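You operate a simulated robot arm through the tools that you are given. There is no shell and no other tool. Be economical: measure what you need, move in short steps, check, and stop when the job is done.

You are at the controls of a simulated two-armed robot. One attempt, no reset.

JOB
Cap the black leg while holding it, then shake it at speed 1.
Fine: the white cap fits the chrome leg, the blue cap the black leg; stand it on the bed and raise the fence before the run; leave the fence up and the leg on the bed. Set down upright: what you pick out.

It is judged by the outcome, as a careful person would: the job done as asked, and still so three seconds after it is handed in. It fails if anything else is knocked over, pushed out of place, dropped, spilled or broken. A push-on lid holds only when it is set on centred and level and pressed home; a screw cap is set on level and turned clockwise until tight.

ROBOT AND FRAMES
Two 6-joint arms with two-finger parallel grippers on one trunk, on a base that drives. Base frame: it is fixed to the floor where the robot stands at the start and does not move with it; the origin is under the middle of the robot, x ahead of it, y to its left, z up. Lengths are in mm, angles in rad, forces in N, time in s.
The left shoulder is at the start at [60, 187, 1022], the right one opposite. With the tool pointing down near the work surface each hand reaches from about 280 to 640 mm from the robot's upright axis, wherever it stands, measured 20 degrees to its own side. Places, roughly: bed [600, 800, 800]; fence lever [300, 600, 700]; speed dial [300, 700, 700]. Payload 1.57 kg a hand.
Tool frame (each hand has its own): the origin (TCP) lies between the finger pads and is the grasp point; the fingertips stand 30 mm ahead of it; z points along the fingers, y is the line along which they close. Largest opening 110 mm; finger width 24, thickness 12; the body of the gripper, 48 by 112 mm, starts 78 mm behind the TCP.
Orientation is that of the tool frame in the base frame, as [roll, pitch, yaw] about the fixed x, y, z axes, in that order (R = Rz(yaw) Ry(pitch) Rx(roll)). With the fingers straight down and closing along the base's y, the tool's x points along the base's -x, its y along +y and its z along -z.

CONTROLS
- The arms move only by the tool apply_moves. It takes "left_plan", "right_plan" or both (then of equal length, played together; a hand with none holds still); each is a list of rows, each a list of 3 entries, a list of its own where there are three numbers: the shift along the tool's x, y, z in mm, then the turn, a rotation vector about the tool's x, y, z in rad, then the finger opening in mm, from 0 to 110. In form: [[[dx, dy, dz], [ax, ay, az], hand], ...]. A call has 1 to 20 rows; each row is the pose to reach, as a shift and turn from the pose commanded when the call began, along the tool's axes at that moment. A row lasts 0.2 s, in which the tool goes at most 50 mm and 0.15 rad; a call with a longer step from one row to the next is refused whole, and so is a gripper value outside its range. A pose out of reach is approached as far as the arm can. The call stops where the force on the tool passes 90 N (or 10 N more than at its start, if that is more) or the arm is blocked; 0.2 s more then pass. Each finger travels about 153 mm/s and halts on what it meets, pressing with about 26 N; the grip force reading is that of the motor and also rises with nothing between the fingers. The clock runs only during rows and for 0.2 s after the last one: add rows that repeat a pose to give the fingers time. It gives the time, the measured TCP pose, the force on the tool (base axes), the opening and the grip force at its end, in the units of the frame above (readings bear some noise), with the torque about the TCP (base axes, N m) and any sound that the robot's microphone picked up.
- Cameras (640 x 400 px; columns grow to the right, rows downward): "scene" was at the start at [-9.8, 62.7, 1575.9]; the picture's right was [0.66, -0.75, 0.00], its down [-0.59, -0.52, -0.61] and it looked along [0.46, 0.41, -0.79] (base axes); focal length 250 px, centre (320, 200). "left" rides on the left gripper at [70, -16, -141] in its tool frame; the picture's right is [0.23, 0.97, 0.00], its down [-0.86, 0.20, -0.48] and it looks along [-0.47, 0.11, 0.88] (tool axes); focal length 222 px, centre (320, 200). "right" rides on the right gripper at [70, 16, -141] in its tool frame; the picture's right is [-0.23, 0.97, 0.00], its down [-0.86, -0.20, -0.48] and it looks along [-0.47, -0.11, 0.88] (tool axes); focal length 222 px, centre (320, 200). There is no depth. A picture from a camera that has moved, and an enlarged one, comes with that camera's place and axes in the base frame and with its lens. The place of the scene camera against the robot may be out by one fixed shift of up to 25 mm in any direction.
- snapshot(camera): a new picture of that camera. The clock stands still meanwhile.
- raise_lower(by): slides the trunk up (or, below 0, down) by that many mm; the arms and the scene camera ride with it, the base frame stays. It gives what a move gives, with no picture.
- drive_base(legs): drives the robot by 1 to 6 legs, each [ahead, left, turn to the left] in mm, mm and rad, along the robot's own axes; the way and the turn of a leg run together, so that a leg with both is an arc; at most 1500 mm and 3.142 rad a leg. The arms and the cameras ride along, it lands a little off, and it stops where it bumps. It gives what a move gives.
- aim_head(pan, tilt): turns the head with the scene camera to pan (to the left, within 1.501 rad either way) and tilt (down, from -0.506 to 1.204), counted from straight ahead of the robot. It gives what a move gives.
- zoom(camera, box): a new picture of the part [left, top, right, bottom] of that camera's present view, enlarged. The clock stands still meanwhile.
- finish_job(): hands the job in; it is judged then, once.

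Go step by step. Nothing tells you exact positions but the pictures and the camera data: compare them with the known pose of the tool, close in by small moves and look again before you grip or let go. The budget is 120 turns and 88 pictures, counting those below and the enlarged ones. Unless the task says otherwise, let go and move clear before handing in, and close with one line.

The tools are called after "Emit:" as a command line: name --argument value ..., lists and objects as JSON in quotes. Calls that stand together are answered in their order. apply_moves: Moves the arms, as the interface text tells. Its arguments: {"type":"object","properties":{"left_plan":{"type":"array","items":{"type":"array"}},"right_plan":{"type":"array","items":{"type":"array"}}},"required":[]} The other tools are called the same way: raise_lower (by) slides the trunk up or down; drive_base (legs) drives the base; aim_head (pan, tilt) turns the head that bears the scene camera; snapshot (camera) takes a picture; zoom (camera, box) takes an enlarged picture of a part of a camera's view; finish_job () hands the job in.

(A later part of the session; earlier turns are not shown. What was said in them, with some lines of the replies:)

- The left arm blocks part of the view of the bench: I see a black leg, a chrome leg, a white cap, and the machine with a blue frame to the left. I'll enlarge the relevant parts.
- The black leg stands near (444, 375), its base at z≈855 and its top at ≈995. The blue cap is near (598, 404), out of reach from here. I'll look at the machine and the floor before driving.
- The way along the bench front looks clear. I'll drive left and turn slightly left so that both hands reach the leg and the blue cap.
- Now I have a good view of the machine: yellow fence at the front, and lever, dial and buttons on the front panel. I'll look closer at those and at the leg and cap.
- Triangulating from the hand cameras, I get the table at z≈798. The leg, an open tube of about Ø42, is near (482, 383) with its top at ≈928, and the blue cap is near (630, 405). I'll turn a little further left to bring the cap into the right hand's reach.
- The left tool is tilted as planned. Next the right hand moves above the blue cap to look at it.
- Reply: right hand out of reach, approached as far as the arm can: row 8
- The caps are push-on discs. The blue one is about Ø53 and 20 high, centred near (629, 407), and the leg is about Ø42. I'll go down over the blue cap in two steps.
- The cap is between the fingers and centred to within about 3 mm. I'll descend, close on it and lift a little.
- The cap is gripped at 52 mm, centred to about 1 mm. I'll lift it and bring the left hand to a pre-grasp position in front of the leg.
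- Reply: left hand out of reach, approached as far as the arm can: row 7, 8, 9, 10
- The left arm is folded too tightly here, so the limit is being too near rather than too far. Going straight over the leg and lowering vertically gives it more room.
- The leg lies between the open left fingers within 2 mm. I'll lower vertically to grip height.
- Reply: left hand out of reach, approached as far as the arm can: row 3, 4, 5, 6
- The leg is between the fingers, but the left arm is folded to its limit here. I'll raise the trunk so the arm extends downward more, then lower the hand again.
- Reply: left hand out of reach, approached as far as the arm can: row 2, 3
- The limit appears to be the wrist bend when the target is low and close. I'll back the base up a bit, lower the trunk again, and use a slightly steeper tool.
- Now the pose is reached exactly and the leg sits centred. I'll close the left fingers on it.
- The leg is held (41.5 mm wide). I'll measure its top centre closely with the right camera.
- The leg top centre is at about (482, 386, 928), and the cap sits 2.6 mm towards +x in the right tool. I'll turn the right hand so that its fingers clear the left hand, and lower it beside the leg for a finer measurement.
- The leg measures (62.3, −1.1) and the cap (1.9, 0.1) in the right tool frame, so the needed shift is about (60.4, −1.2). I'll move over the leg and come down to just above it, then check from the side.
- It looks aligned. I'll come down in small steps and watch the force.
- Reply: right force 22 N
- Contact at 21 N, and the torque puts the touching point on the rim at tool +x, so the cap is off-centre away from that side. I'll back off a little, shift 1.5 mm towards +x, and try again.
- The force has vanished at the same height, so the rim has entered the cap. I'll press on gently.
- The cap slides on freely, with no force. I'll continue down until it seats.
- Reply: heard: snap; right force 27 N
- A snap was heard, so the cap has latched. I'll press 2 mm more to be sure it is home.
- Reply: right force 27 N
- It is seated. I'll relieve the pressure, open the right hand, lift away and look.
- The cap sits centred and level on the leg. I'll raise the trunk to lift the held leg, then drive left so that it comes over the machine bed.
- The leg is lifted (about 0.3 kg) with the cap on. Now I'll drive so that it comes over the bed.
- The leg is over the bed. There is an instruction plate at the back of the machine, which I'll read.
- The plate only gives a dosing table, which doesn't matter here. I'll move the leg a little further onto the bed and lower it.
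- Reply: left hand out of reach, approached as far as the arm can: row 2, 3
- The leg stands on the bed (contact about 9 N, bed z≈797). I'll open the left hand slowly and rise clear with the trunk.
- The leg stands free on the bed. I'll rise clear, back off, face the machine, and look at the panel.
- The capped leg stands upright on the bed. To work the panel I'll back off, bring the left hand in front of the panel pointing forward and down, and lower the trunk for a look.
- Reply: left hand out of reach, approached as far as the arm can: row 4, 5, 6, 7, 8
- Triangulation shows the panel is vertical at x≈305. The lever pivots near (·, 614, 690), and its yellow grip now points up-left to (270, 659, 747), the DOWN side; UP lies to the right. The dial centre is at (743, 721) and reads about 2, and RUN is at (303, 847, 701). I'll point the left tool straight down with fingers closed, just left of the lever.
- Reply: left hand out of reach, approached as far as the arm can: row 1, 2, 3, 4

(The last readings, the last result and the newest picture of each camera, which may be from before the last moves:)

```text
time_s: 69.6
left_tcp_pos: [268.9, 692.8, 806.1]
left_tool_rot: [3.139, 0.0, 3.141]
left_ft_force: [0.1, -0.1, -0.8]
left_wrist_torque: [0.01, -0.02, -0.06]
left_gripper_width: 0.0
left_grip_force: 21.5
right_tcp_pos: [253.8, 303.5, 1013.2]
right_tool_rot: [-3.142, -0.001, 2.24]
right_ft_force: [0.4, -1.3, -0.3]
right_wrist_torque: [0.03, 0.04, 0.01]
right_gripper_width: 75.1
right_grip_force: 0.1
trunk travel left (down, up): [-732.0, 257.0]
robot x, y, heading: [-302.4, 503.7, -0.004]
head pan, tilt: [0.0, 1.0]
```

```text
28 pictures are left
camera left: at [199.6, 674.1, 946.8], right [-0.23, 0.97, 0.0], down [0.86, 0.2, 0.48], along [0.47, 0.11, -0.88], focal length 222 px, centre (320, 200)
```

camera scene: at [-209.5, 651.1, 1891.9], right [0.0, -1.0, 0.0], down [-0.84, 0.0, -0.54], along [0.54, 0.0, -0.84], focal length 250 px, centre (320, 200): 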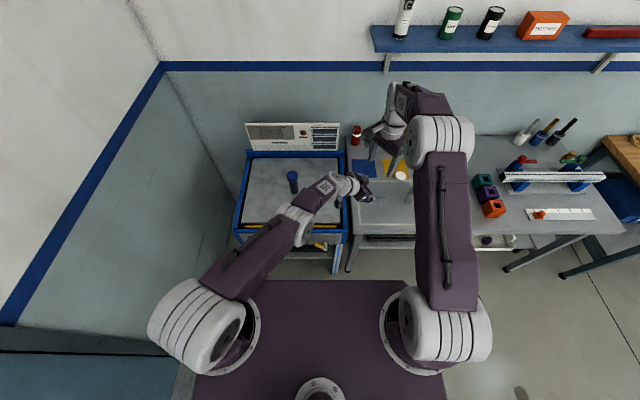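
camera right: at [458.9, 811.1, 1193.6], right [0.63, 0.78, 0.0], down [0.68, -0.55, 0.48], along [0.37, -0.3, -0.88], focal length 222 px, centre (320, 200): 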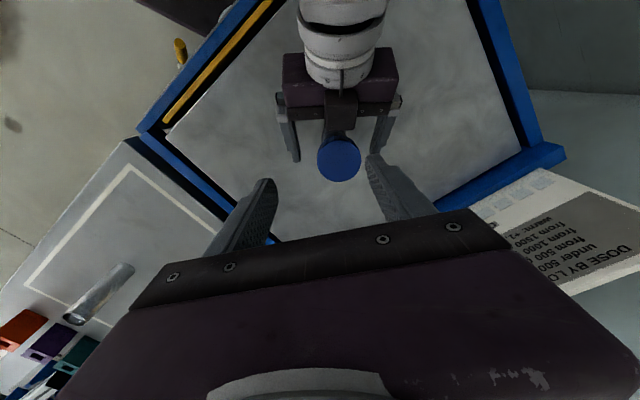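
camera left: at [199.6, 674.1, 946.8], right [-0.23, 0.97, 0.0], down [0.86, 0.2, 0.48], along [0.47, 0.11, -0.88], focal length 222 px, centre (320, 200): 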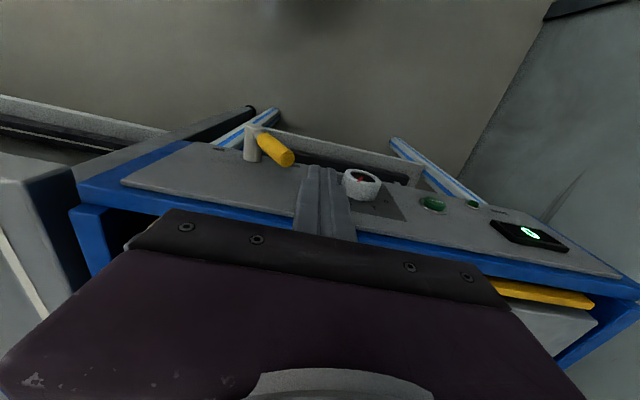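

The lever position is confirmed. I'll lower beside the grip and push it to the right in short steps.

Emit:
apply_moves --left_plan '[[[0, 0, 32], [0, 0, 0], 0], [[0, 0, 64], [0, 0, 0], 0], [[0, -10, 64], [0, 0, 0], 0], [[0, -20, 64], [0, 0, 0], 0], [[0, -30, 64], [0, 0, 0], 0], [[0, -40, 64], [0, 0, 0], 0]]'

Emit:
snapshot --camera "left"

```text
time_s: 71.0
left_tcp_pos: [249.3, 652.2, 747.7]
left_tool_rot: [3.14, -0.007, 3.14]
left_ft_force: [-15.4, 6.0, 1.5]
left_wrist_torque: [0.16, 0.28, 0.02]
left_gripper_width: 0.0
left_grip_force: 21.3
left hand out of reach, approached as far as the arm can: row 1, 2, 3, 4, 5, 6
right_tcp_pos: [252.0, 303.2, 1013.9]
right_tool_rot: [3.141, 0.0, 2.242]
right_ft_force: [0.1, -0.6, 0.3]
right_wrist_torque: [0.05, 0.05, 0.02]
right_gripper_width: 75.1
right_grip_force: 0.1
trunk travel left (down, up): [-732.0, 257.0]
robot x, y, heading: [-302.6, 507.9, -0.002]
head pan, tilt: [0.0, 1.0]
```

```text
27 pictures are left
camera left: at [180.1, 634.9, 889.3], right [-0.23, 0.97, 0.0], down [0.86, 0.2, 0.47], along [0.46, 0.11, -0.88], focal length 222 px, centre (320, 200)
```

left: 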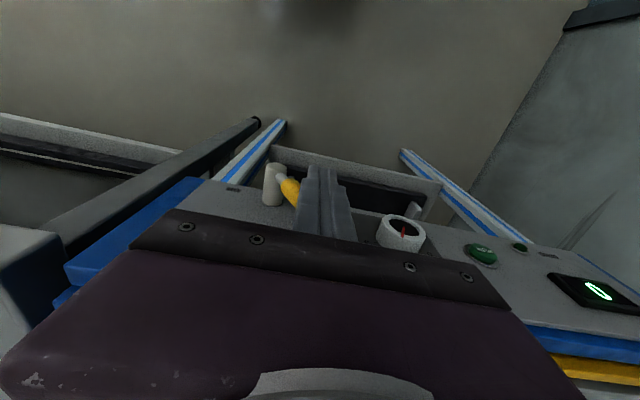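

The arm is at the end of its reach and slipped to x=249. I'll back off the lever, drive 70 mm closer, and set up again.

Emit:
apply_moves --left_plan '[[[0, 20, 0], [0, 0, 0], 0], [[0, 42, 0], [0, 0, 0], 0], [[20, 42, -30], [0, 0, 0], 0], [[40, 42, -60], [0, 0, 0], 0]]'

Emit:
drive_base --legs '[[75, 0, 0]]'

```text
time_s: 72.0
left_tcp_pos: [213.1, 695.9, 809.3]
left_tool_rot: [3.141, 0.003, 3.14]
left_ft_force: [0.4, 0.0, -0.8]
left_wrist_torque: [0.01, -0.03, -0.01]
left_gripper_width: 0.0
left_grip_force: 21.3
right_tcp_pos: [253.8, 303.4, 1013.1]
right_tool_rot: [3.141, 0.001, 2.239]
right_ft_force: [-0.4, -0.5, 0.0]
right_wrist_torque: [-0.02, -0.01, 0.0]
right_gripper_width: 75.1
right_grip_force: 0.1
trunk travel left (down, up): [-732.0, 257.0]
robot x, y, heading: [-304.5, 507.8, -0.002]
head pan, tilt: [0.0, 1.0]
```

```text
time_s: 73.0
left_tcp_pos: [287.7, 696.8, 808.0]
left_tool_rot: [-3.141, 0.002, 3.14]
left_ft_force: [-0.7, 0.2, -0.6]
left_wrist_torque: [0.0, 0.02, 0.0]
left_gripper_width: 0.0
left_grip_force: 21.8
right_tcp_pos: [329.1, 303.7, 1013.7]
right_tool_rot: [3.141, 0.0, 2.24]
right_ft_force: [0.6, 0.3, -0.5]
right_wrist_torque: [-0.02, 0.01, -0.03]
right_gripper_width: 75.1
right_grip_force: 0.1
trunk travel left (down, up): [-732.0, 257.0]
robot x, y, heading: [-225.5, 507.0, -0.003]
head pan, tilt: [0.0, 1.0]
```

Emit:
apply_moves --left_plan '[[[21, -2, 0], [0, 0, 0], 0], [[21, -2, 33], [0, 0, 0], 0], [[21, -2, 66], [0, 0, 0], 0], [[21, -12, 66], [0, 0, 0], 0], [[21, -22, 66], [0, 0, 0], 0], [[21, -32, 66], [0, 0, 0], 0], [[21, -42, 66], [0, 0, 0], 0]]'

Emit:
snapshot --camera "left"

```text
time_s: 74.6
left_tcp_pos: [265.9, 654.0, 746.5]
left_tool_rot: [3.141, 0.009, 3.14]
left_ft_force: [-4.8, 15.3, 40.7]
left_wrist_torque: [-0.52, -0.23, 0.01]
left_gripper_width: 0.0
left_grip_force: 21.1
right_tcp_pos: [324.2, 302.7, 1016.9]
right_tool_rot: [3.138, 0.005, 2.242]
right_ft_force: [0.8, 0.6, 0.7]
right_wrist_torque: [0.05, -0.02, -0.02]
right_gripper_width: 75.0
right_grip_force: 0.1
trunk travel left (down, up): [-732.0, 257.0]
robot x, y, heading: [-225.0, 506.4, 0.002]
head pan, tilt: [0.0, 1.0]
```

```text
26 pictures are left
camera left: at [195.4, 635.6, 887.5], right [-0.23, 0.97, 0.0], down [0.85, 0.2, 0.49], along [0.48, 0.11, -0.87], focal length 222 px, centre (320, 200)
```

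left: 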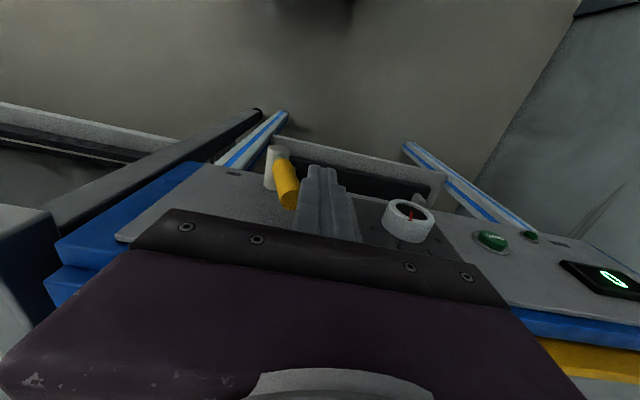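

Emit:
zoom --camera "left" --box '[220, 120, 400, 260]'

```text
2.86 times, centred on (310, 190) of left
camera zoom: at [195.4, 635.6, 887.5], right [-0.23, 0.97, 0.0], down [0.85, 0.2, 0.49], along [0.48, 0.11, -0.87], focal length 635 px, centre (349, 229)
```

zoom: 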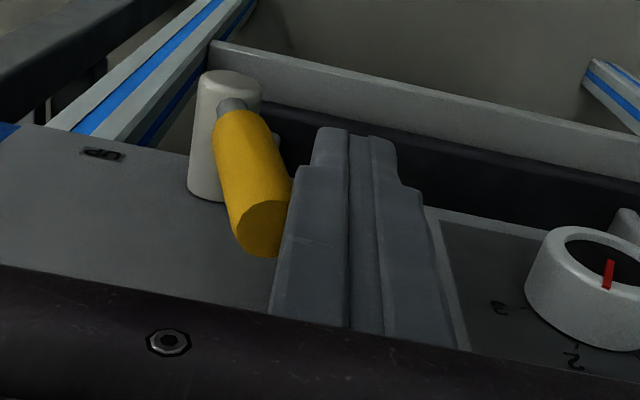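

The grip has swung from 38° to about 16° left of vertical, so pushing works. I'll keep pushing to the right.

Emit:
apply_moves --left_plan '[[[0, -8, 0], [0, 0, 0], 0], [[0, -16, 0], [0, 0, 0], 0], [[0, -24, 0], [0, 0, 0], 0], [[0, -32, 0], [0, 0, 0], 0], [[0, -40, 0], [0, 0, 0], 0]]'

Emit:
snapshot --camera "left"

```text
time_s: 75.8
left_tcp_pos: [267.5, 613.4, 740.9]
left_tool_rot: [3.141, -0.002, 3.137]
left_ft_force: [0.0, -0.4, -1.0]
left_wrist_torque: [0.01, 0.0, 0.03]
left_gripper_width: 0.1
left_grip_force: 20.9
right_tcp_pos: [330.4, 302.1, 1012.4]
right_tool_rot: [3.139, -0.002, 2.24]
right_ft_force: [-0.2, 0.1, 0.6]
right_wrist_torque: [0.02, 0.02, 0.02]
right_gripper_width: 74.9
right_grip_force: 0.0
trunk travel left (down, up): [-732.0, 257.0]
robot x, y, heading: [-229.7, 505.6, -0.002]
head pan, tilt: [0.0, 1.0]
```

```text
24 pictures are left
camera left: at [198.4, 594.9, 883.2], right [-0.22, 0.97, 0.0], down [0.86, 0.2, 0.48], along [0.47, 0.11, -0.88], focal length 222 px, centre (320, 200)
```

left: 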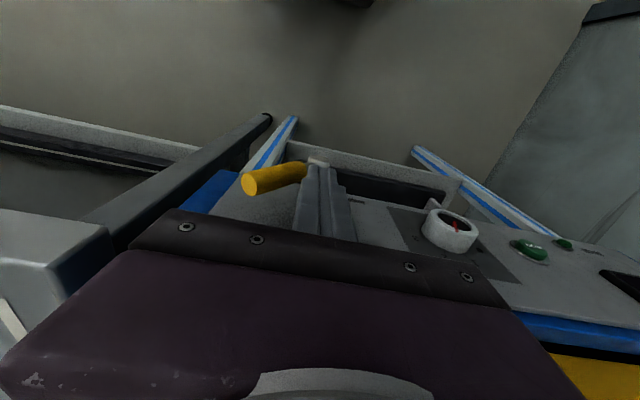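

The lever has flipped to the right (UP) side and the force is gone. I'll lift clear and check the fence.

Emit:
apply_moves --left_plan '[[[0, 10, -40], [0, 0, 0], 0], [[10, 40, -80], [0, 0, 0], 0], [[20, 80, -110], [0, 0, 0], 0]]'

Emit:
aim_head --pan 0.3 --tilt 0.9

Emit:
zoom --camera "scene" --box '[200, 80, 440, 280]'

Emit:
zoom --camera "left" --box '[180, 80, 540, 320]'

```text
refused: row 2 steps farther than a row can; nothing moved
```

```text
time_s: 76.6
left_tcp_pos: [266.9, 614.1, 742.3]
left_tool_rot: [-3.14, -0.001, 3.137]
left_ft_force: [0.4, 1.1, 1.1]
left_wrist_torque: [-0.02, 0.02, 0.03]
left_gripper_width: 0.0
left_grip_force: 21.5
right_tcp_pos: [328.9, 303.7, 1014.0]
right_tool_rot: [3.141, 0.001, 2.242]
right_ft_force: [-0.1, -0.5, 0.5]
right_wrist_torque: [0.0, -0.01, -0.01]
right_gripper_width: 75.0
right_grip_force: 0.0
trunk travel left (down, up): [-732.0, 257.0]
robot x, y, heading: [-223.9, 506.7, -0.005]
head pan, tilt: [0.3, 0.901]
```

```text
2.00 times, centred on (320, 180) of scene
camera zoom: at [-222.4, 542.2, 1659.1], right [0.29, -0.96, 0.0], down [-0.75, -0.23, -0.62], along [0.59, 0.18, -0.78], focal length 499 px, centre (320, 240)
```

zoom: 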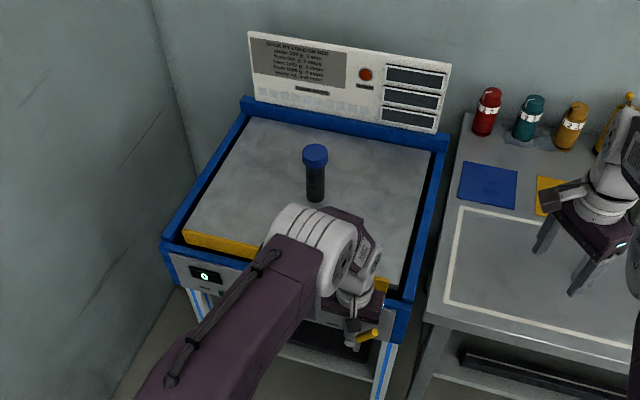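

```text
1.67 times, centred on (360, 200) of left
camera zoom: at [197.9, 595.8, 883.9], right [-0.22, 0.97, 0.0], down [0.86, 0.2, 0.48], along [0.47, 0.11, -0.88], focal length 370 px, centre (253, 200)
```

zoom: 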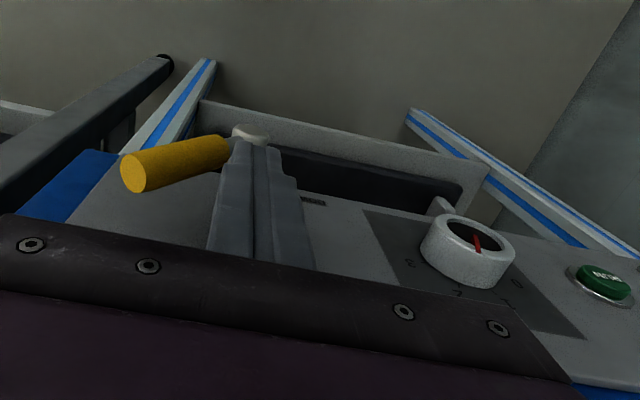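

The fence is raised now. For the dial and RUN button I want the left tool horizontal and facing the panel, so I'll rise off the lever, back the base away, lower the trunk and level the tool.

Emit:
apply_moves --left_plan '[[[0, 5, -30], [0, 0, 0], 0], [[0, 10, -60], [0, 0, 0], 0]]'

Emit:
drive_base --legs '[[-220, 0, 0]]'

Emit:
raise_lower --by -150

Emit:
apply_moves --left_plan '[[[-13.9, 11.7, -6.3], [0, -0.1428, 0], 40], [[-27.8, 23.4, -12.6], [0, -0.2856, 0], 70], [[-41.7, 35.1, -18.9], [0, -0.4284, 0], 80], [[-55.6, 46.8, -25.2], [0, -0.5712, 0], 80], [[-69.5, 58.5, -31.5], [0, -0.714, 0], 80], [[-83.4, 70.2, -37.8], [0, -0.8568, 0], 80], [[-97.3, 81.9, -44.1], [0, -0.9996, 0], 80], [[-111.2, 93.6, -50.4], [0, -1.1424, 0], 80], [[-125.1, 105.3, -56.7], [0, -1.2852, 0], 80], [[-139, 117, -63], [0, -1.428, 0], 80], [[-153, 129, -69], [0, -1.5708, 0], 80], [[-153, 129, -69], [0, -1.5708, 0], 80]]'

Emit:
snapshot --camera "left"

```text
time_s: 77.2
left_tcp_pos: [264.9, 624.2, 801.9]
left_tool_rot: [3.141, 0.001, 3.141]
left_ft_force: [0.0, -0.4, 0.4]
left_wrist_torque: [0.01, -0.01, 0.0]
left_gripper_width: 0.2
left_grip_force: 21.2
right_tcp_pos: [329.3, 302.5, 1013.5]
right_tool_rot: [3.141, 0.0, 2.24]
right_ft_force: [0.2, -1.1, -0.6]
right_wrist_torque: [0.02, -0.01, 0.0]
right_gripper_width: 75.1
right_grip_force: 0.0
trunk travel left (down, up): [-732.0, 257.0]
robot x, y, heading: [-225.6, 505.5, -0.004]
head pan, tilt: [0.3, 0.901]
```

```text
time_s: 78.9
left_tcp_pos: [46.4, 623.2, 801.3]
left_tool_rot: [3.141, 0.0, 3.141]
left_ft_force: [0.1, 0.8, -0.3]
left_wrist_torque: [0.03, 0.01, -0.01]
left_gripper_width: 0.1
left_grip_force: 21.6
right_tcp_pos: [110.6, 304.6, 1014.3]
right_tool_rot: [-3.141, -0.001, 2.241]
right_ft_force: [0.0, 0.1, -0.7]
right_wrist_torque: [0.0, 0.0, 0.03]
right_gripper_width: 75.2
right_grip_force: 0.1
trunk travel left (down, up): [-732.0, 257.0]
robot x, y, heading: [-447.2, 506.8, -0.002]
head pan, tilt: [0.3, 0.901]
```

```text
time_s: 80.7
left_tcp_pos: [47.2, 624.5, 652.1]
left_tool_rot: [-3.14, 0.001, 3.14]
left_ft_force: [-0.1, -0.4, -0.3]
left_wrist_torque: [0.0, -0.02, 0.01]
left_gripper_width: 0.4
left_grip_force: 20.9
right_tcp_pos: [108.9, 303.4, 862.9]
right_tool_rot: [-3.14, -0.001, 2.242]
right_ft_force: [0.6, -0.5, 0.5]
right_wrist_torque: [0.04, 0.02, 0.0]
right_gripper_width: 75.0
right_grip_force: 0.0
trunk travel left (down, up): [-582.0, 408.0]
robot x, y, heading: [-445.1, 506.0, -0.0]
head pan, tilt: [0.3, 0.901]
```

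```text
time_s: 83.2
left_tcp_pos: [244.8, 758.9, 684.6]
left_tool_rot: [0.391, 1.568, 0.388]
left_ft_force: [-0.2, -1.1, 0.5]
left_wrist_torque: [-0.03, 0.0, -0.03]
left_gripper_width: 79.8
left_grip_force: 0.1
left hand out of reach, approached as far as the arm can: row 3, 8, 9, 10, 11, 12
right_tcp_pos: [110.1, 303.7, 862.6]
right_tool_rot: [-3.141, 0.001, 2.238]
right_ft_force: [0.1, -0.1, -0.3]
right_wrist_torque: [-0.01, 0.01, 0.03]
right_gripper_width: 75.1
right_grip_force: 0.1
trunk travel left (down, up): [-582.0, 408.0]
robot x, y, heading: [-446.6, 509.6, -0.004]
head pan, tilt: [0.3, 0.901]
```

```text
21 pictures are left
camera left: at [103.5, 740.2, 615.3], right [0.0, 0.97, -0.23], down [-0.48, 0.2, 0.85], along [0.88, 0.11, 0.47], focal length 222 px, centre (320, 200)
```

left: 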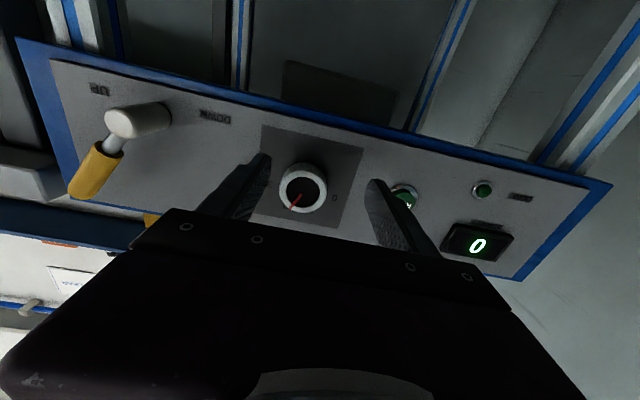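

Now I face the panel squarely. I'll enlarge the dial.

Emit:
zoom --camera "left" --box '[240, 120, 380, 240]'

```text
3.33 times, centred on (310, 180) of left
camera zoom: at [103.5, 740.2, 615.3], right [0.0, 0.97, -0.23], down [-0.48, 0.2, 0.85], along [0.88, 0.11, 0.47], focal length 740 px, centre (353, 267)
```

zoom: 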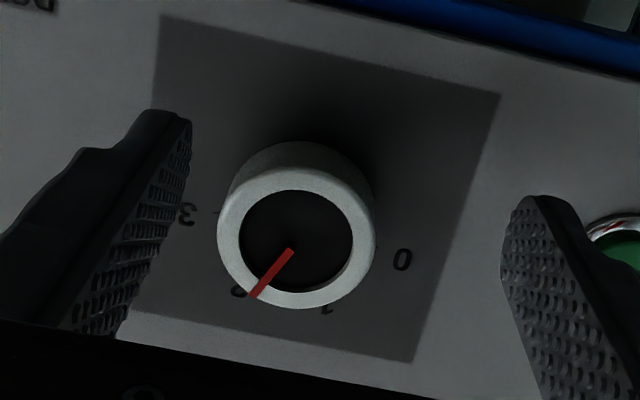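

The dial points at 2, and labels 0–3 are spaced about 55° apart, so it must turn about 55° counterclockwise to 1. Its centre is at (·, 745, 710), with the face at x≈285. I'll line up with it.

Emit:
apply_moves --left_plan '[[[-13, -7, 0], [0, 0, 0.13], 80], [[-25.5, -14, 0], [0, 0, 0.26], 80], [[-25.5, -14, 0], [0, 0, 0.4], 80], [[-25.5, -14, 0], [0, 0, 0.4], 80]]'

Emit:
snapshot --camera "left"

```text
time_s: 84.2
left_tcp_pos: [260.2, 746.2, 701.2]
left_tool_rot: [1.568, 1.17, 1.565]
left_ft_force: [-0.2, 0.2, -0.1]
left_wrist_torque: [0.03, -0.01, 0.0]
left_gripper_width: 80.0
left_grip_force: 0.1
left hand out of reach, approached as far as the arm can: row 1, 2, 3, 4
right_tcp_pos: [110.8, 303.5, 864.1]
right_tool_rot: [-3.141, 0.001, 2.242]
right_ft_force: [0.1, 0.1, 0.3]
right_wrist_torque: [-0.03, -0.02, 0.01]
right_gripper_width: 75.0
right_grip_force: 0.1
trunk travel left (down, up): [-582.0, 408.0]
robot x, y, heading: [-447.1, 505.1, -0.006]
head pan, tilt: [0.3, 0.901]
```

```text
19 pictures are left
camera left: at [118.5, 755.5, 631.4], right [0.0, 0.99, 0.17], down [-0.48, -0.15, 0.86], along [0.88, -0.08, 0.47], focal length 222 px, centre (320, 200)
```

left: 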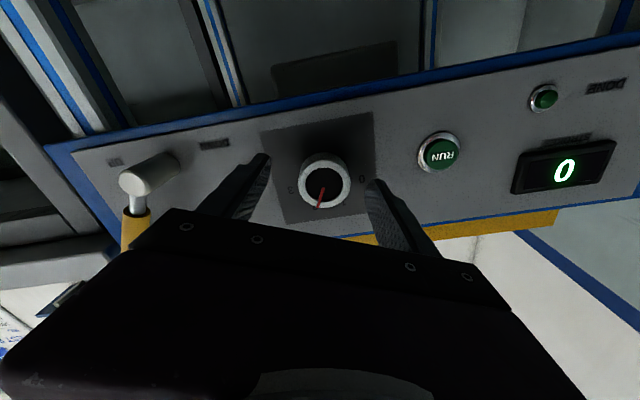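

The hand is 6 mm low, and raising the trunk fixes that directly. Then I'll go forward onto the knob and close.

Emit:
raise_lower --by 6

Emit:
apply_moves --left_plan '[[[0, 0, 8], [0, 0, 0], 80], [[0, 0, 8], [0, 0, 0], 60], [[0, 0, 8], [0, 0, 0], 40], [[0, 0, 8], [0, 0, 0], 30], [[0, 0, 8], [0, 0, 0], 30]]'

Emit:
snapshot --camera "left"

```text
time_s: 84.8
left_tcp_pos: [259.9, 746.4, 708.1]
left_tool_rot: [1.569, 1.168, 1.569]
left_ft_force: [-0.4, -0.4, 0.7]
left_wrist_torque: [0.03, -0.03, 0.0]
left_gripper_width: 79.9
left_grip_force: 0.1
right_tcp_pos: [110.4, 302.9, 869.0]
right_tool_rot: [-3.142, -0.001, 2.242]
right_ft_force: [-0.6, -0.3, 0.4]
right_wrist_torque: [-0.02, 0.0, 0.0]
right_gripper_width: 74.9
right_grip_force: 0.0
trunk travel left (down, up): [-588.0, 401.0]
robot x, y, heading: [-447.7, 507.3, -0.001]
head pan, tilt: [0.3, 0.901]
```

```text
time_s: 86.0
left_tcp_pos: [263.8, 745.5, 710.5]
left_tool_rot: [1.568, 1.171, 1.567]
left_ft_force: [-2.6, 3.2, -1.1]
left_wrist_torque: [0.0, -0.2, 0.4]
left_gripper_width: 43.6
left_grip_force: 45.0
left hand out of reach, approached as far as the arm can: row 1, 2, 3, 4, 5
right_tcp_pos: [110.0, 303.6, 869.3]
right_tool_rot: [-3.141, 0.0, 2.241]
right_ft_force: [-0.1, 0.6, -0.3]
right_wrist_torque: [-0.02, 0.02, 0.01]
right_gripper_width: 74.8
right_grip_force: 0.1
trunk travel left (down, up): [-588.0, 401.0]
robot x, y, heading: [-450.2, 511.9, -0.001]
head pan, tilt: [0.3, 0.901]
```

```text
18 pictures are left
camera left: at [124.0, 756.6, 640.0], right [0.0, 0.99, 0.17], down [-0.48, -0.15, 0.86], along [0.88, -0.08, 0.47], focal length 222 px, centre (320, 200)
```

left: 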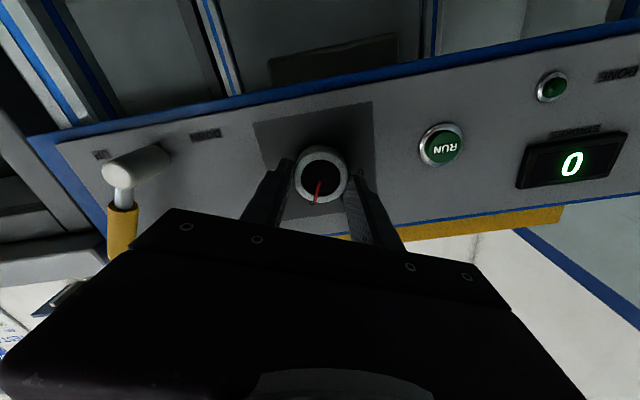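

The knob is gripped (43.6 mm). I'll turn it counterclockwise in steps.

Emit:
apply_moves --left_plan '[[[0, 0, 0], [0, 0, -0.12], 30], [[0, 0, 0], [0, 0, -0.24], 30], [[0, 0, 0], [0, 0, -0.36], 30], [[0, 0, 0], [0, 0, -0.48], 30], [[0, 0, 0], [0, 0, -0.6], 30], [[0, 0, 0], [0, 0, -0.72], 30], [[0, 0, 0], [0, 0, -0.84], 30], [[0, 0, 0], [0, 0, -0.96], 30], [[0, 0, 0], [0, 0, -0.96], 30]]'

Emit:
zoom --camera "left" --box '[240, 110, 400, 240]'

```text
time_s: 88.0
left_tcp_pos: [265.1, 748.2, 709.6]
left_tool_rot: [-1.568, 1.005, -1.565]
left_ft_force: [12.4, 24.2, 7.3]
left_wrist_torque: [0.02, 0.23, 0.82]
left_gripper_width: 43.5
left_grip_force: 45.1
right_tcp_pos: [110.0, 306.5, 869.7]
right_tool_rot: [-3.14, 0.002, 2.241]
right_ft_force: [0.0, 0.7, -0.1]
right_wrist_torque: [0.0, -0.02, 0.0]
right_gripper_width: 74.8
right_grip_force: 0.0
trunk travel left (down, up): [-588.0, 401.0]
robot x, y, heading: [-445.6, 505.4, 0.0]
head pan, tilt: [0.3, 0.901]
```

```text
3.08 times, centred on (320, 175) of left
camera zoom: at [124.1, 695.4, 660.0], right [0.0, 0.7, -0.71], down [-0.48, 0.63, 0.61], along [0.88, 0.34, 0.34], focal length 684 px, centre (320, 277)
```

zoom: 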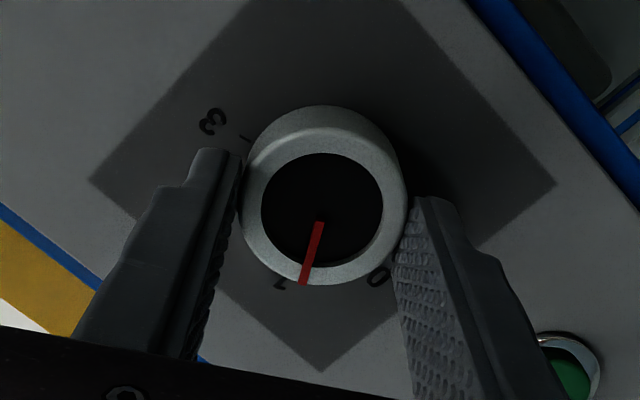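

The pointer is at 1. I'll release, back off and check.

Emit:
apply_moves --left_plan '[[[0, 0, 0], [0, 0, -0.96], 60], [[0, 0, 0], [0, 0, -0.96], 80], [[0, 0, 0], [0, 0, -0.96], 80]]'

Emit:
snapshot --camera "left"

```text
refused: row 1 steps farther than a row can; nothing moved
```

```text
16 pictures are left
camera left: at [124.1, 695.4, 660.0], right [0.0, 0.7, -0.71], down [-0.48, 0.63, 0.61], along [0.88, 0.34, 0.34], focal length 222 px, centre (320, 200)
```

left: 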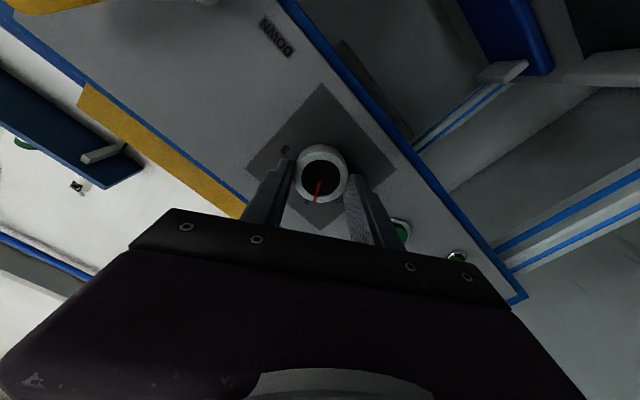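

Emit:
apply_moves --left_plan '[[[0, 0, 0], [0, 0, 0], 60], [[0, 0, 0], [0, 0, 0], 80], [[0, 0, 0], [0, 0, 0], 80], [[0, 0, -20], [0, 0, 0], 80], [[0, 0, -30], [0, 0, 0.14], 80], [[0, 0, -30], [0, 0, 0.28], 80], [[0, 0, -30], [0, 0, 0.42], 80], [[0, 0, -30], [0, 0, 0.56], 80]]'

Emit:
zoom --camera "left" --box '[220, 100, 420, 260]'

```text
time_s: 89.8
left_tcp_pos: [250.7, 745.9, 696.5]
left_tool_rot: [1.199, 1.567, 1.194]
left_ft_force: [0.1, 0.1, -0.9]
left_wrist_torque: [0.0, 0.02, 0.0]
left_gripper_width: 79.9
left_grip_force: 0.0
left hand out of reach, approached as far as the arm can: row 4, 5, 6, 7, 8
right_tcp_pos: [110.5, 304.0, 868.3]
right_tool_rot: [3.141, 0.001, 2.241]
right_ft_force: [0.5, -0.8, 0.2]
right_wrist_torque: [-0.03, -0.02, 0.0]
right_gripper_width: 75.1
right_grip_force: 0.0
trunk travel left (down, up): [-588.0, 401.0]
robot x, y, heading: [-448.8, 506.3, -0.001]
head pan, tilt: [0.3, 0.901]
```

```text
2.50 times, centred on (320, 180) of left
camera zoom: at [109.6, 728.9, 626.7], right [0.0, 0.97, -0.22], down [-0.48, 0.2, 0.86], along [0.88, 0.1, 0.47], focal length 555 px, centre (320, 250)
```

zoom: 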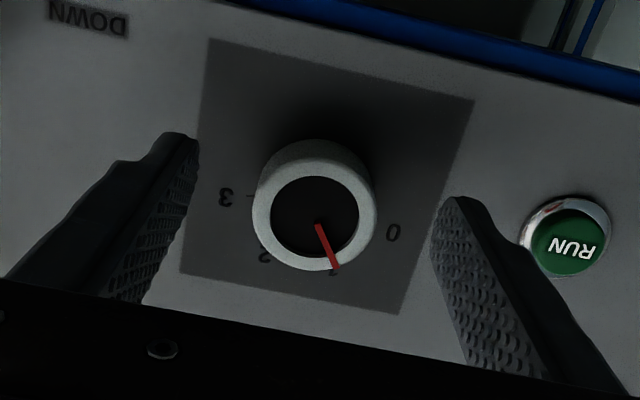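

The dial reads 1. Now for RUN at (302, 847, 700): I'll back off and shift the base left, close the fingers, and check the alignment.

Emit:
drive_base --legs '[[-60, 0, 0], [0, 101, 0]]'

Emit:
apply_moves --left_plan '[[[0, 0, 10], [0, 0, 0], 40], [[0, 0, 25], [0, 0, 0], 0], [[0, 0, 40], [0, 0, 0], 0], [[0, 0, 40], [0, 0, 0], 0]]'

Emit:
snapshot --camera "left"

```text
time_s: 91.5
left_tcp_pos: [189.8, 848.9, 695.7]
left_tool_rot: [-0.035, 1.568, -0.037]
left_ft_force: [-0.2, -0.9, 0.4]
left_wrist_torque: [-0.02, -0.02, -0.02]
left_gripper_width: 79.8
left_grip_force: 0.1
right_tcp_pos: [51.1, 406.8, 869.8]
right_tool_rot: [-3.142, -0.001, 2.24]
right_ft_force: [-0.2, -0.1, 0.2]
right_wrist_torque: [-0.03, 0.05, 0.02]
right_gripper_width: 75.3
right_grip_force: 0.1
trunk travel left (down, up): [-588.0, 401.0]
robot x, y, heading: [-505.1, 608.7, 0.0]
head pan, tilt: [0.3, 0.901]
```

```text
time_s: 92.5
left_tcp_pos: [202.7, 848.7, 710.3]
left_tool_rot: [0.371, 1.569, 0.369]
left_ft_force: [0.1, -0.4, -1.6]
left_wrist_torque: [0.03, 0.03, 0.01]
left_gripper_width: 0.1
left_grip_force: 21.2
left hand out of reach, approached as far as the arm can: row 1, 2, 3, 4
right_tcp_pos: [50.3, 406.6, 869.6]
right_tool_rot: [-3.141, -0.001, 2.242]
right_ft_force: [0.8, 0.6, -0.5]
right_wrist_torque: [0.01, 0.04, 0.05]
right_gripper_width: 74.9
right_grip_force: 0.1
trunk travel left (down, up): [-588.0, 401.0]
robot x, y, heading: [-510.9, 610.5, -0.001]
head pan, tilt: [0.3, 0.901]
```

```text
14 pictures are left
camera left: at [62.3, 831.2, 641.2], right [0.0, 0.97, -0.23], down [-0.48, 0.2, 0.85], along [0.88, 0.11, 0.47], focal length 222 px, centre (320, 200)
```

left: 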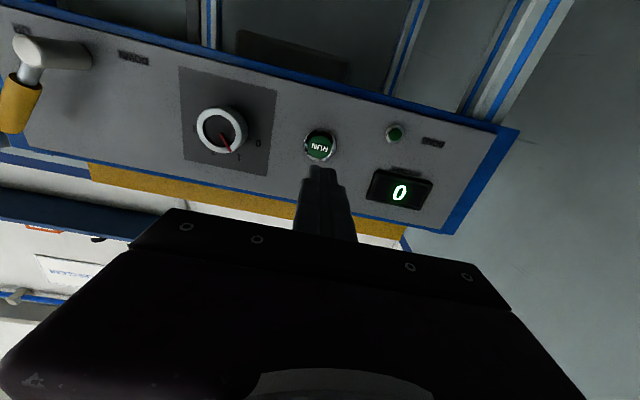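

RUN is at (846, 700), so I'll lower the trunk 10 mm and drive ahead until the fingertips are about 15 mm from the button.

Emit:
raise_lower --by -10

Emit:
drive_base --legs '[[48, -2, 0]]'

Emit:
apply_moves --left_plan '[[[0, 0, 3], [0, 0, 0], 0], [[0, 0, 6], [0, 0, 0], 0]]'

Emit:
zoom --camera "left" --box '[220, 80, 460, 260]'

```text
time_s: 93.1
left_tcp_pos: [203.1, 849.0, 700.1]
left_tool_rot: [0.433, 1.569, 0.431]
left_ft_force: [0.2, -0.4, 0.2]
left_wrist_torque: [-0.01, 0.0, 0.02]
left_gripper_width: 0.3
left_grip_force: 21.7
right_tcp_pos: [51.0, 405.7, 859.4]
right_tool_rot: [-3.141, 0.0, 2.242]
right_ft_force: [-0.7, 0.6, -0.8]
right_wrist_torque: [0.01, 0.0, -0.02]
right_gripper_width: 74.9
right_grip_force: 0.1
trunk travel left (down, up): [-578.0, 412.0]
robot x, y, heading: [-510.2, 607.9, 0.003]
head pan, tilt: [0.3, 0.901]
```

```text
time_s: 94.0
left_tcp_pos: [251.6, 846.2, 700.3]
left_tool_rot: [-1.743, 1.571, -1.746]
left_ft_force: [-0.4, 0.3, -0.9]
left_wrist_torque: [-0.04, -0.03, -0.02]
left_gripper_width: 0.0
left_grip_force: 21.5
right_tcp_pos: [96.1, 403.1, 859.1]
right_tool_rot: [-3.141, 0.0, 2.241]
right_ft_force: [-1.0, 0.0, -0.9]
right_wrist_torque: [-0.02, 0.02, 0.05]
right_gripper_width: 75.1
right_grip_force: 0.1
trunk travel left (down, up): [-578.0, 412.0]
robot x, y, heading: [-460.0, 608.7, -0.001]
head pan, tilt: [0.3, 0.901]
```

```text
time_s: 94.6
left_tcp_pos: [252.9, 846.9, 700.9]
left_tool_rot: [0.872, 1.569, 0.869]
left_ft_force: [-0.8, -0.6, -0.4]
left_wrist_torque: [-0.01, -0.02, 0.02]
left_gripper_width: 0.0
left_grip_force: 21.2
left hand out of reach, approached as far as the arm can: row 2
right_tcp_pos: [96.4, 402.9, 858.7]
right_tool_rot: [-3.14, 0.001, 2.242]
right_ft_force: [0.7, 0.9, 0.6]
right_wrist_torque: [-0.02, -0.02, 0.01]
right_gripper_width: 74.9
right_grip_force: 0.1
trunk travel left (down, up): [-578.0, 412.0]
robot x, y, heading: [-458.0, 607.7, -0.007]
head pan, tilt: [0.3, 0.901]
```

```text
2.22 times, centred on (340, 170) of left
camera zoom: at [111.9, 828.4, 631.4], right [0.0, 0.97, -0.23], down [-0.48, 0.2, 0.85], along [0.88, 0.11, 0.47], focal length 494 px, centre (276, 267)
```

zoom: 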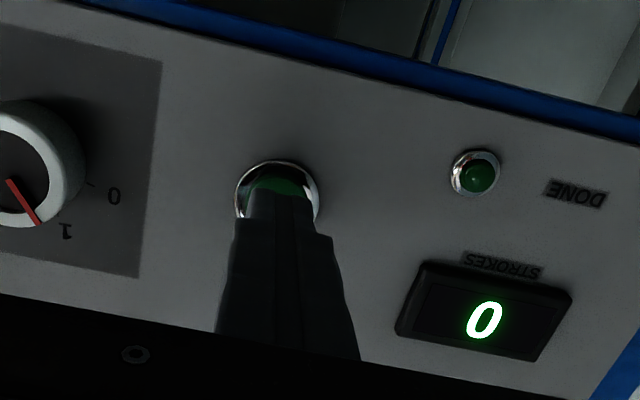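

The display counts strokes, and there is a DONE lamp. I'll pull the arm back, drive closer so it has travel left, then press with the arm.

Emit:
apply_moves --left_plan '[[[0, 0, -18], [0, 0, 0], 0], [[0, 0, -40], [0, 0, 0], 0], [[0, 0, -40], [0, 0, 0], 0]]'

Emit:
drive_base --legs '[[40, 0, 0]]'

```text
time_s: 95.4
left_tcp_pos: [235.5, 849.1, 686.1]
left_tool_rot: [0.329, 1.568, 0.328]
left_ft_force: [-0.5, -0.3, -0.5]
left_wrist_torque: [0.02, -0.01, 0.0]
left_gripper_width: 0.0
left_grip_force: 21.1
left hand out of reach, approached as far as the arm can: row 1, 2, 3
right_tcp_pos: [96.9, 404.4, 859.2]
right_tool_rot: [-3.142, -0.001, 2.242]
right_ft_force: [-0.1, -0.3, 0.4]
right_wrist_torque: [0.0, 0.04, 0.0]
right_gripper_width: 75.2
right_grip_force: 0.1
trunk travel left (down, up): [-578.0, 412.0]
robot x, y, heading: [-459.6, 605.8, -0.003]
head pan, tilt: [0.3, 0.901]
```

```text
time_s: 96.3
left_tcp_pos: [276.5, 849.8, 680.5]
left_tool_rot: [-3.014, 1.561, -3.017]
left_ft_force: [-15.0, 0.2, -22.5]
left_wrist_torque: [-0.06, 0.38, 0.1]
left_gripper_width: 0.0
left_grip_force: 21.0
right_tcp_pos: [138.5, 404.0, 858.3]
right_tool_rot: [-3.139, 0.001, 2.24]
right_ft_force: [0.1, 0.3, -0.2]
right_wrist_torque: [-0.01, 0.01, 0.03]
right_gripper_width: 74.9
right_grip_force: 0.0
trunk travel left (down, up): [-578.0, 412.0]
robot x, y, heading: [-419.4, 603.7, -0.005]
head pan, tilt: [0.3, 0.901]
heard: click, click
```

Two clicks were heard and the tip is touching the panel, so I may have pressed RUN with its lower edge. I'll look.

Emit:
drive_base --legs '[[-30, 0, 0]]'

Emit:
snapshot --camera "left"

Emit:
snapshot --camera "scene"

```text
time_s: 97.1
left_tcp_pos: [245.0, 848.4, 681.6]
left_tool_rot: [-3.088, 1.562, -3.089]
left_ft_force: [-0.9, -0.3, -0.6]
left_wrist_torque: [0.02, -0.03, 0.02]
left_gripper_width: 0.2
left_grip_force: 21.6
right_tcp_pos: [107.9, 404.3, 859.1]
right_tool_rot: [-3.14, 0.0, 2.24]
right_ft_force: [-0.3, -0.2, 0.2]
right_wrist_torque: [-0.02, -0.03, 0.02]
right_gripper_width: 74.7
right_grip_force: 0.1
trunk travel left (down, up): [-578.0, 412.0]
robot x, y, heading: [-451.9, 606.3, -0.001]
head pan, tilt: [0.3, 0.901]
```

```text
12 pictures are left
camera left: at [103.8, 830.8, 613.8], right [0.0, 0.97, -0.23], down [-0.47, 0.2, 0.86], along [0.88, 0.11, 0.46], focal length 222 px, centre (320, 200)
```

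left: 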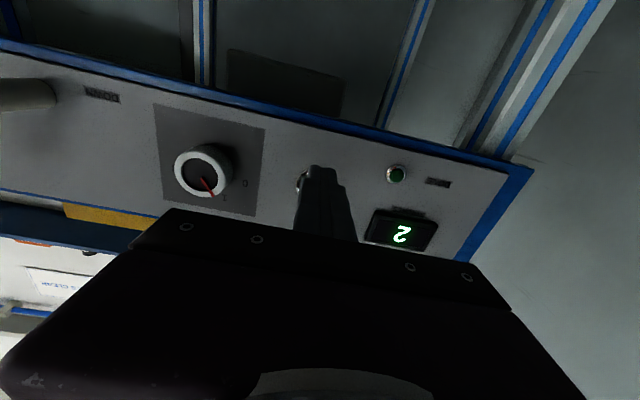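

```text
11 pictures are left
camera scene: at [-444.5, 642.5, 1505.1], right [0.29, -0.96, 0.0], down [-0.75, -0.23, -0.62], along [0.59, 0.18, -0.78], focal length 250 px, centre (320, 200)
```

scene: 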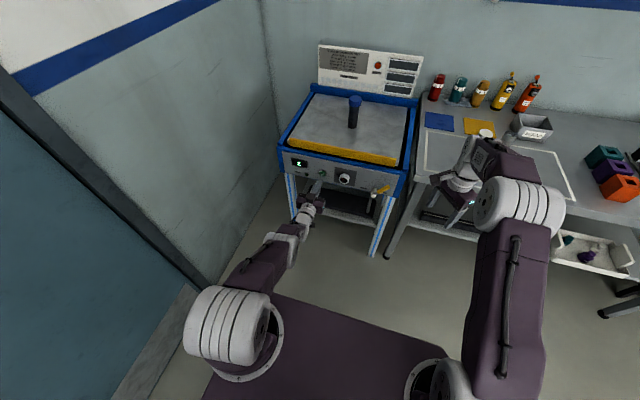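

The run has started (stroke counter at 2, dial at 1, fence up, leg standing). I'll wait and watch.

Emit:
apply_moves --left_plan '[[[0, 0, 0], [0, 0, 0], 0], [[0, 0, 0], [0, 0, 0], 0], [[0, 0, 0], [0, 0, 0], 0], [[0, 0, 0], [0, 0, 0], 0], [[0, 0, 0], [0, 0, 0], 0], [[0, 0, 0], [0, 0, 0], 0], [[0, 0, 0], [0, 0, 0], 0], [[0, 0, 0], [0, 0, 0], 0], [[0, 0, 0], [0, 0, 0], 0], [[0, 0, 0], [0, 0, 0], 0], [[0, 0, 0], [0, 0, 0], 0], [[0, 0, 0], [0, 0, 0], 0], [[0, 0, 0], [0, 0, 0], 0], [[0, 0, 0], [0, 0, 0], 0], [[0, 0, 0], [0, 0, 0], 0], [[0, 0, 0], [0, 0, 0], 0], [[0, 0, 0], [0, 0, 0], 0], [[0, 0, 0], [0, 0, 0], 0], [[0, 0, 0], [0, 0, 0], 0], [[0, 0, 0], [0, 0, 0], 0]]'

Emit:
zoom --camera "scene" --box '[260, 30, 440, 210]'

```text
time_s: 101.3
left_tcp_pos: [245.0, 848.8, 682.0]
left_tool_rot: [-3.082, 1.561, -3.087]
left_ft_force: [0.2, -0.1, -0.4]
left_wrist_torque: [0.0, -0.01, -0.08]
left_gripper_width: 0.0
left_grip_force: 20.8
right_tcp_pos: [107.9, 404.5, 861.2]
right_tool_rot: [3.14, -0.001, 2.242]
right_ft_force: [-0.1, -0.4, -0.2]
right_wrist_torque: [-0.02, -0.01, -0.01]
right_gripper_width: 74.9
right_grip_force: 0.1
trunk travel left (down, up): [-578.0, 412.0]
robot x, y, heading: [-450.7, 609.3, -0.005]
head pan, tilt: [0.3, 0.901]
```

```text
2.22 times, centred on (350, 120) of scene
camera zoom: at [-444.2, 642.6, 1505.1], right [0.29, -0.96, 0.0], down [-0.75, -0.23, -0.62], along [0.59, 0.18, -0.78], focal length 554 px, centre (253, 378)
```

zoom: 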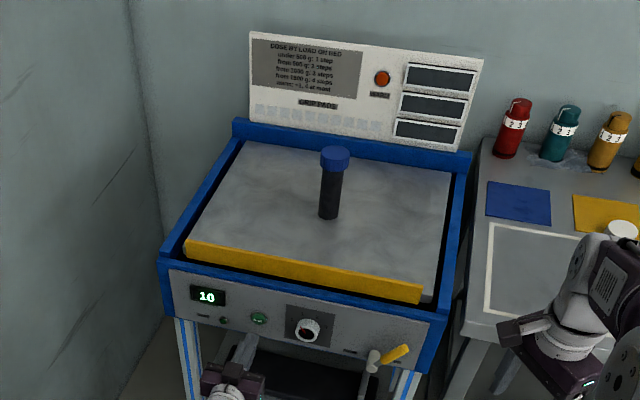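

It is running at 10 strokes. I'll keep waiting for DONE.

Emit:
apply_moves --left_plan '[[[0, 0, 0], [0, 0, 0], 0], [[0, 0, 0], [0, 0, 0], 0], [[0, 0, 0], [0, 0, 0], 0], [[0, 0, 0], [0, 0, 0], 0], [[0, 0, 0], [0, 0, 0], 0], [[0, 0, 0], [0, 0, 0], 0], [[0, 0, 0], [0, 0, 0], 0], [[0, 0, 0], [0, 0, 0], 0], [[0, 0, 0], [0, 0, 0], 0], [[0, 0, 0], [0, 0, 0], 0], [[0, 0, 0], [0, 0, 0], 0], [[0, 0, 0], [0, 0, 0], 0], [[0, 0, 0], [0, 0, 0], 0], [[0, 0, 0], [0, 0, 0], 0], [[0, 0, 0], [0, 0, 0], 0], [[0, 0, 0], [0, 0, 0], 0], [[0, 0, 0], [0, 0, 0], 0], [[0, 0, 0], [0, 0, 0], 0], [[0, 0, 0], [0, 0, 0], 0], [[0, 0, 0], [0, 0, 0], 0]]'

Emit:
apply_moves --left_plan '[[[0, 0, 0], [0, 0, 0], 0], [[0, 0, 0], [0, 0, 0], 0], [[0, 0, 0], [0, 0, 0], 0], [[0, 0, 0], [0, 0, 0], 0], [[0, 0, 0], [0, 0, 0], 0], [[0, 0, 0], [0, 0, 0], 0], [[0, 0, 0], [0, 0, 0], 0], [[0, 0, 0], [0, 0, 0], 0], [[0, 0, 0], [0, 0, 0], 0], [[0, 0, 0], [0, 0, 0], 0], [[0, 0, 0], [0, 0, 0], 0], [[0, 0, 0], [0, 0, 0], 0], [[0, 0, 0], [0, 0, 0], 0], [[0, 0, 0], [0, 0, 0], 0], [[0, 0, 0], [0, 0, 0], 0], [[0, 0, 0], [0, 0, 0], 0], [[0, 0, 0], [0, 0, 0], 0], [[0, 0, 0], [0, 0, 0], 0], [[0, 0, 0], [0, 0, 0], 0], [[0, 0, 0], [0, 0, 0], 0]]'

Emit:
zoom --camera "scene" --box '[260, 30, 440, 210]'

```text
time_s: 105.5
left_tcp_pos: [246.0, 848.2, 682.3]
left_tool_rot: [-3.086, 1.562, -3.088]
left_ft_force: [0.4, 0.0, 1.0]
left_wrist_torque: [-0.01, 0.0, 0.0]
left_gripper_width: 0.0
left_grip_force: 20.9
right_tcp_pos: [108.1, 404.0, 859.5]
right_tool_rot: [3.142, 0.002, 2.242]
right_ft_force: [-0.2, -0.6, -0.1]
right_wrist_torque: [-0.05, 0.0, 0.0]
right_gripper_width: 74.7
right_grip_force: 0.1
trunk travel left (down, up): [-578.0, 412.0]
robot x, y, heading: [-447.8, 602.0, -0.0]
head pan, tilt: [0.3, 0.901]
```

```text
time_s: 109.7
left_tcp_pos: [246.0, 849.3, 682.1]
left_tool_rot: [-3.085, 1.564, -3.086]
left_ft_force: [0.4, -0.1, -0.6]
left_wrist_torque: [-0.02, -0.01, -0.02]
left_gripper_width: 0.3
left_grip_force: 21.0
right_tcp_pos: [107.2, 404.2, 858.5]
right_tool_rot: [-3.141, 0.0, 2.242]
right_ft_force: [-0.9, -0.8, 0.3]
right_wrist_torque: [-0.01, 0.06, 0.01]
right_gripper_width: 74.9
right_grip_force: 0.1
trunk travel left (down, up): [-578.0, 412.0]
robot x, y, heading: [-451.4, 606.2, -0.003]
head pan, tilt: [0.3, 0.901]
```

```text
2.22 times, centred on (350, 120) of scene
camera zoom: at [-444.2, 642.6, 1505.1], right [0.29, -0.96, 0.0], down [-0.75, -0.23, -0.62], along [0.59, 0.18, -0.78], focal length 554 px, centre (253, 378)
```

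zoom: 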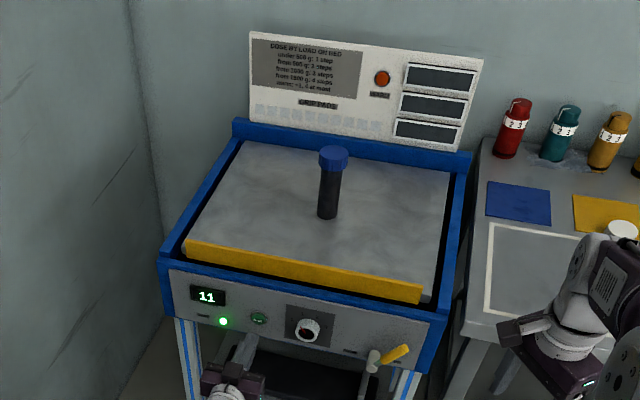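

The DONE lamp is lit and the leg stands capped behind the raised fence. I'll back clear and check the rest of the bench.

Emit:
drive_base --legs '[[-120, 0, 0]]'

Emit:
aim_head --pan 0.0 --tilt 0.7

Emit:
snapshot --camera "scene"

```text
time_s: 111.0
left_tcp_pos: [125.2, 849.1, 683.0]
left_tool_rot: [-3.073, 1.563, -3.074]
left_ft_force: [0.0, 0.5, -0.3]
left_wrist_torque: [0.03, 0.01, 0.01]
left_gripper_width: 0.1
left_grip_force: 20.8
right_tcp_pos: [-11.5, 404.5, 859.7]
right_tool_rot: [3.141, 0.001, 2.243]
right_ft_force: [0.6, -0.8, 0.1]
right_wrist_torque: [0.0, -0.07, 0.01]
right_gripper_width: 75.3
right_grip_force: 0.0
trunk travel left (down, up): [-578.0, 412.0]
robot x, y, heading: [-568.8, 607.7, -0.004]
head pan, tilt: [0.3, 0.901]
```

```text
time_s: 111.8
left_tcp_pos: [127.0, 850.3, 681.5]
left_tool_rot: [-3.072, 1.562, -3.073]
left_ft_force: [0.8, -0.1, -0.5]
left_wrist_torque: [-0.01, -0.01, 0.0]
left_gripper_width: 0.0
left_grip_force: 21.6
right_tcp_pos: [-9.9, 404.6, 859.2]
right_tool_rot: [3.141, -0.001, 2.241]
right_ft_force: [0.4, 1.2, 0.2]
right_wrist_torque: [0.0, 0.01, -0.02]
right_gripper_width: 75.1
right_grip_force: 0.0
trunk travel left (down, up): [-578.0, 412.0]
robot x, y, heading: [-568.6, 605.9, 0.0]
head pan, tilt: [0.0, 0.7]
```

```text
8 pictures are left
camera scene: at [-550.1, 620.4, 1521.2], right [0.0, -1.0, 0.0], down [-0.64, 0.0, -0.76], along [0.76, 0.0, -0.64], focal length 250 px, centre (320, 200)
```

scene: 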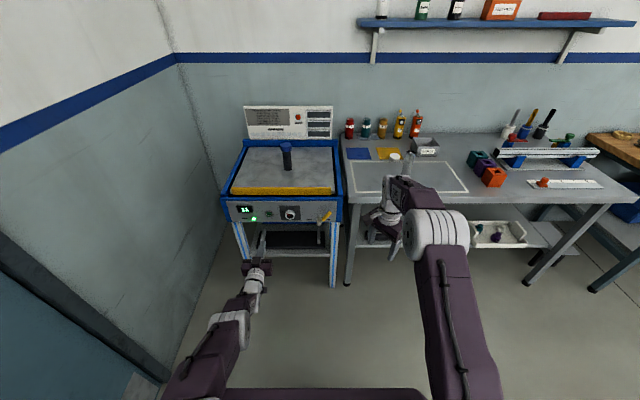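

Emit:
zoom --camera "scene" --box '[215, 100, 475, 240]'

```text
2.46 times, centred on (345, 170) of scene
camera zoom: at [-550.1, 620.4, 1521.2], right [0.0, -1.0, 0.0], down [-0.64, 0.0, -0.76], along [0.76, 0.0, -0.64], focal length 614 px, centre (258, 274)
```

zoom: 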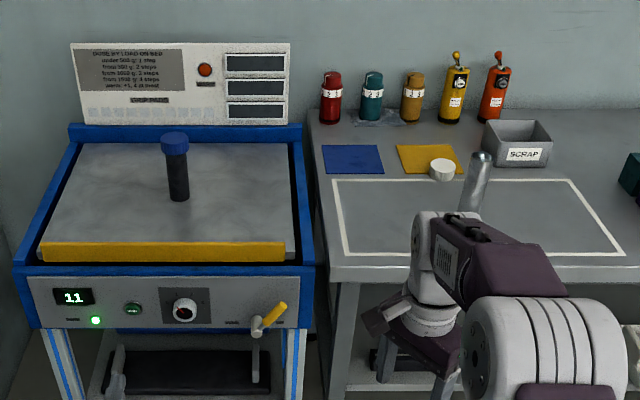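

The run is finished (DONE lit, 11 strokes). The capped black leg stands on the bed with the fence up and the dial at 1, and the chrome leg and white cap are where they were. Both hands are clear, so I'm handing in.

Emit:
finish_job

```text
The job is handed in.
```

The black leg was capped with the blue cap while held, then shaken at speed 1 behind the raised fence. It stands upright on the bed with the fence still up.
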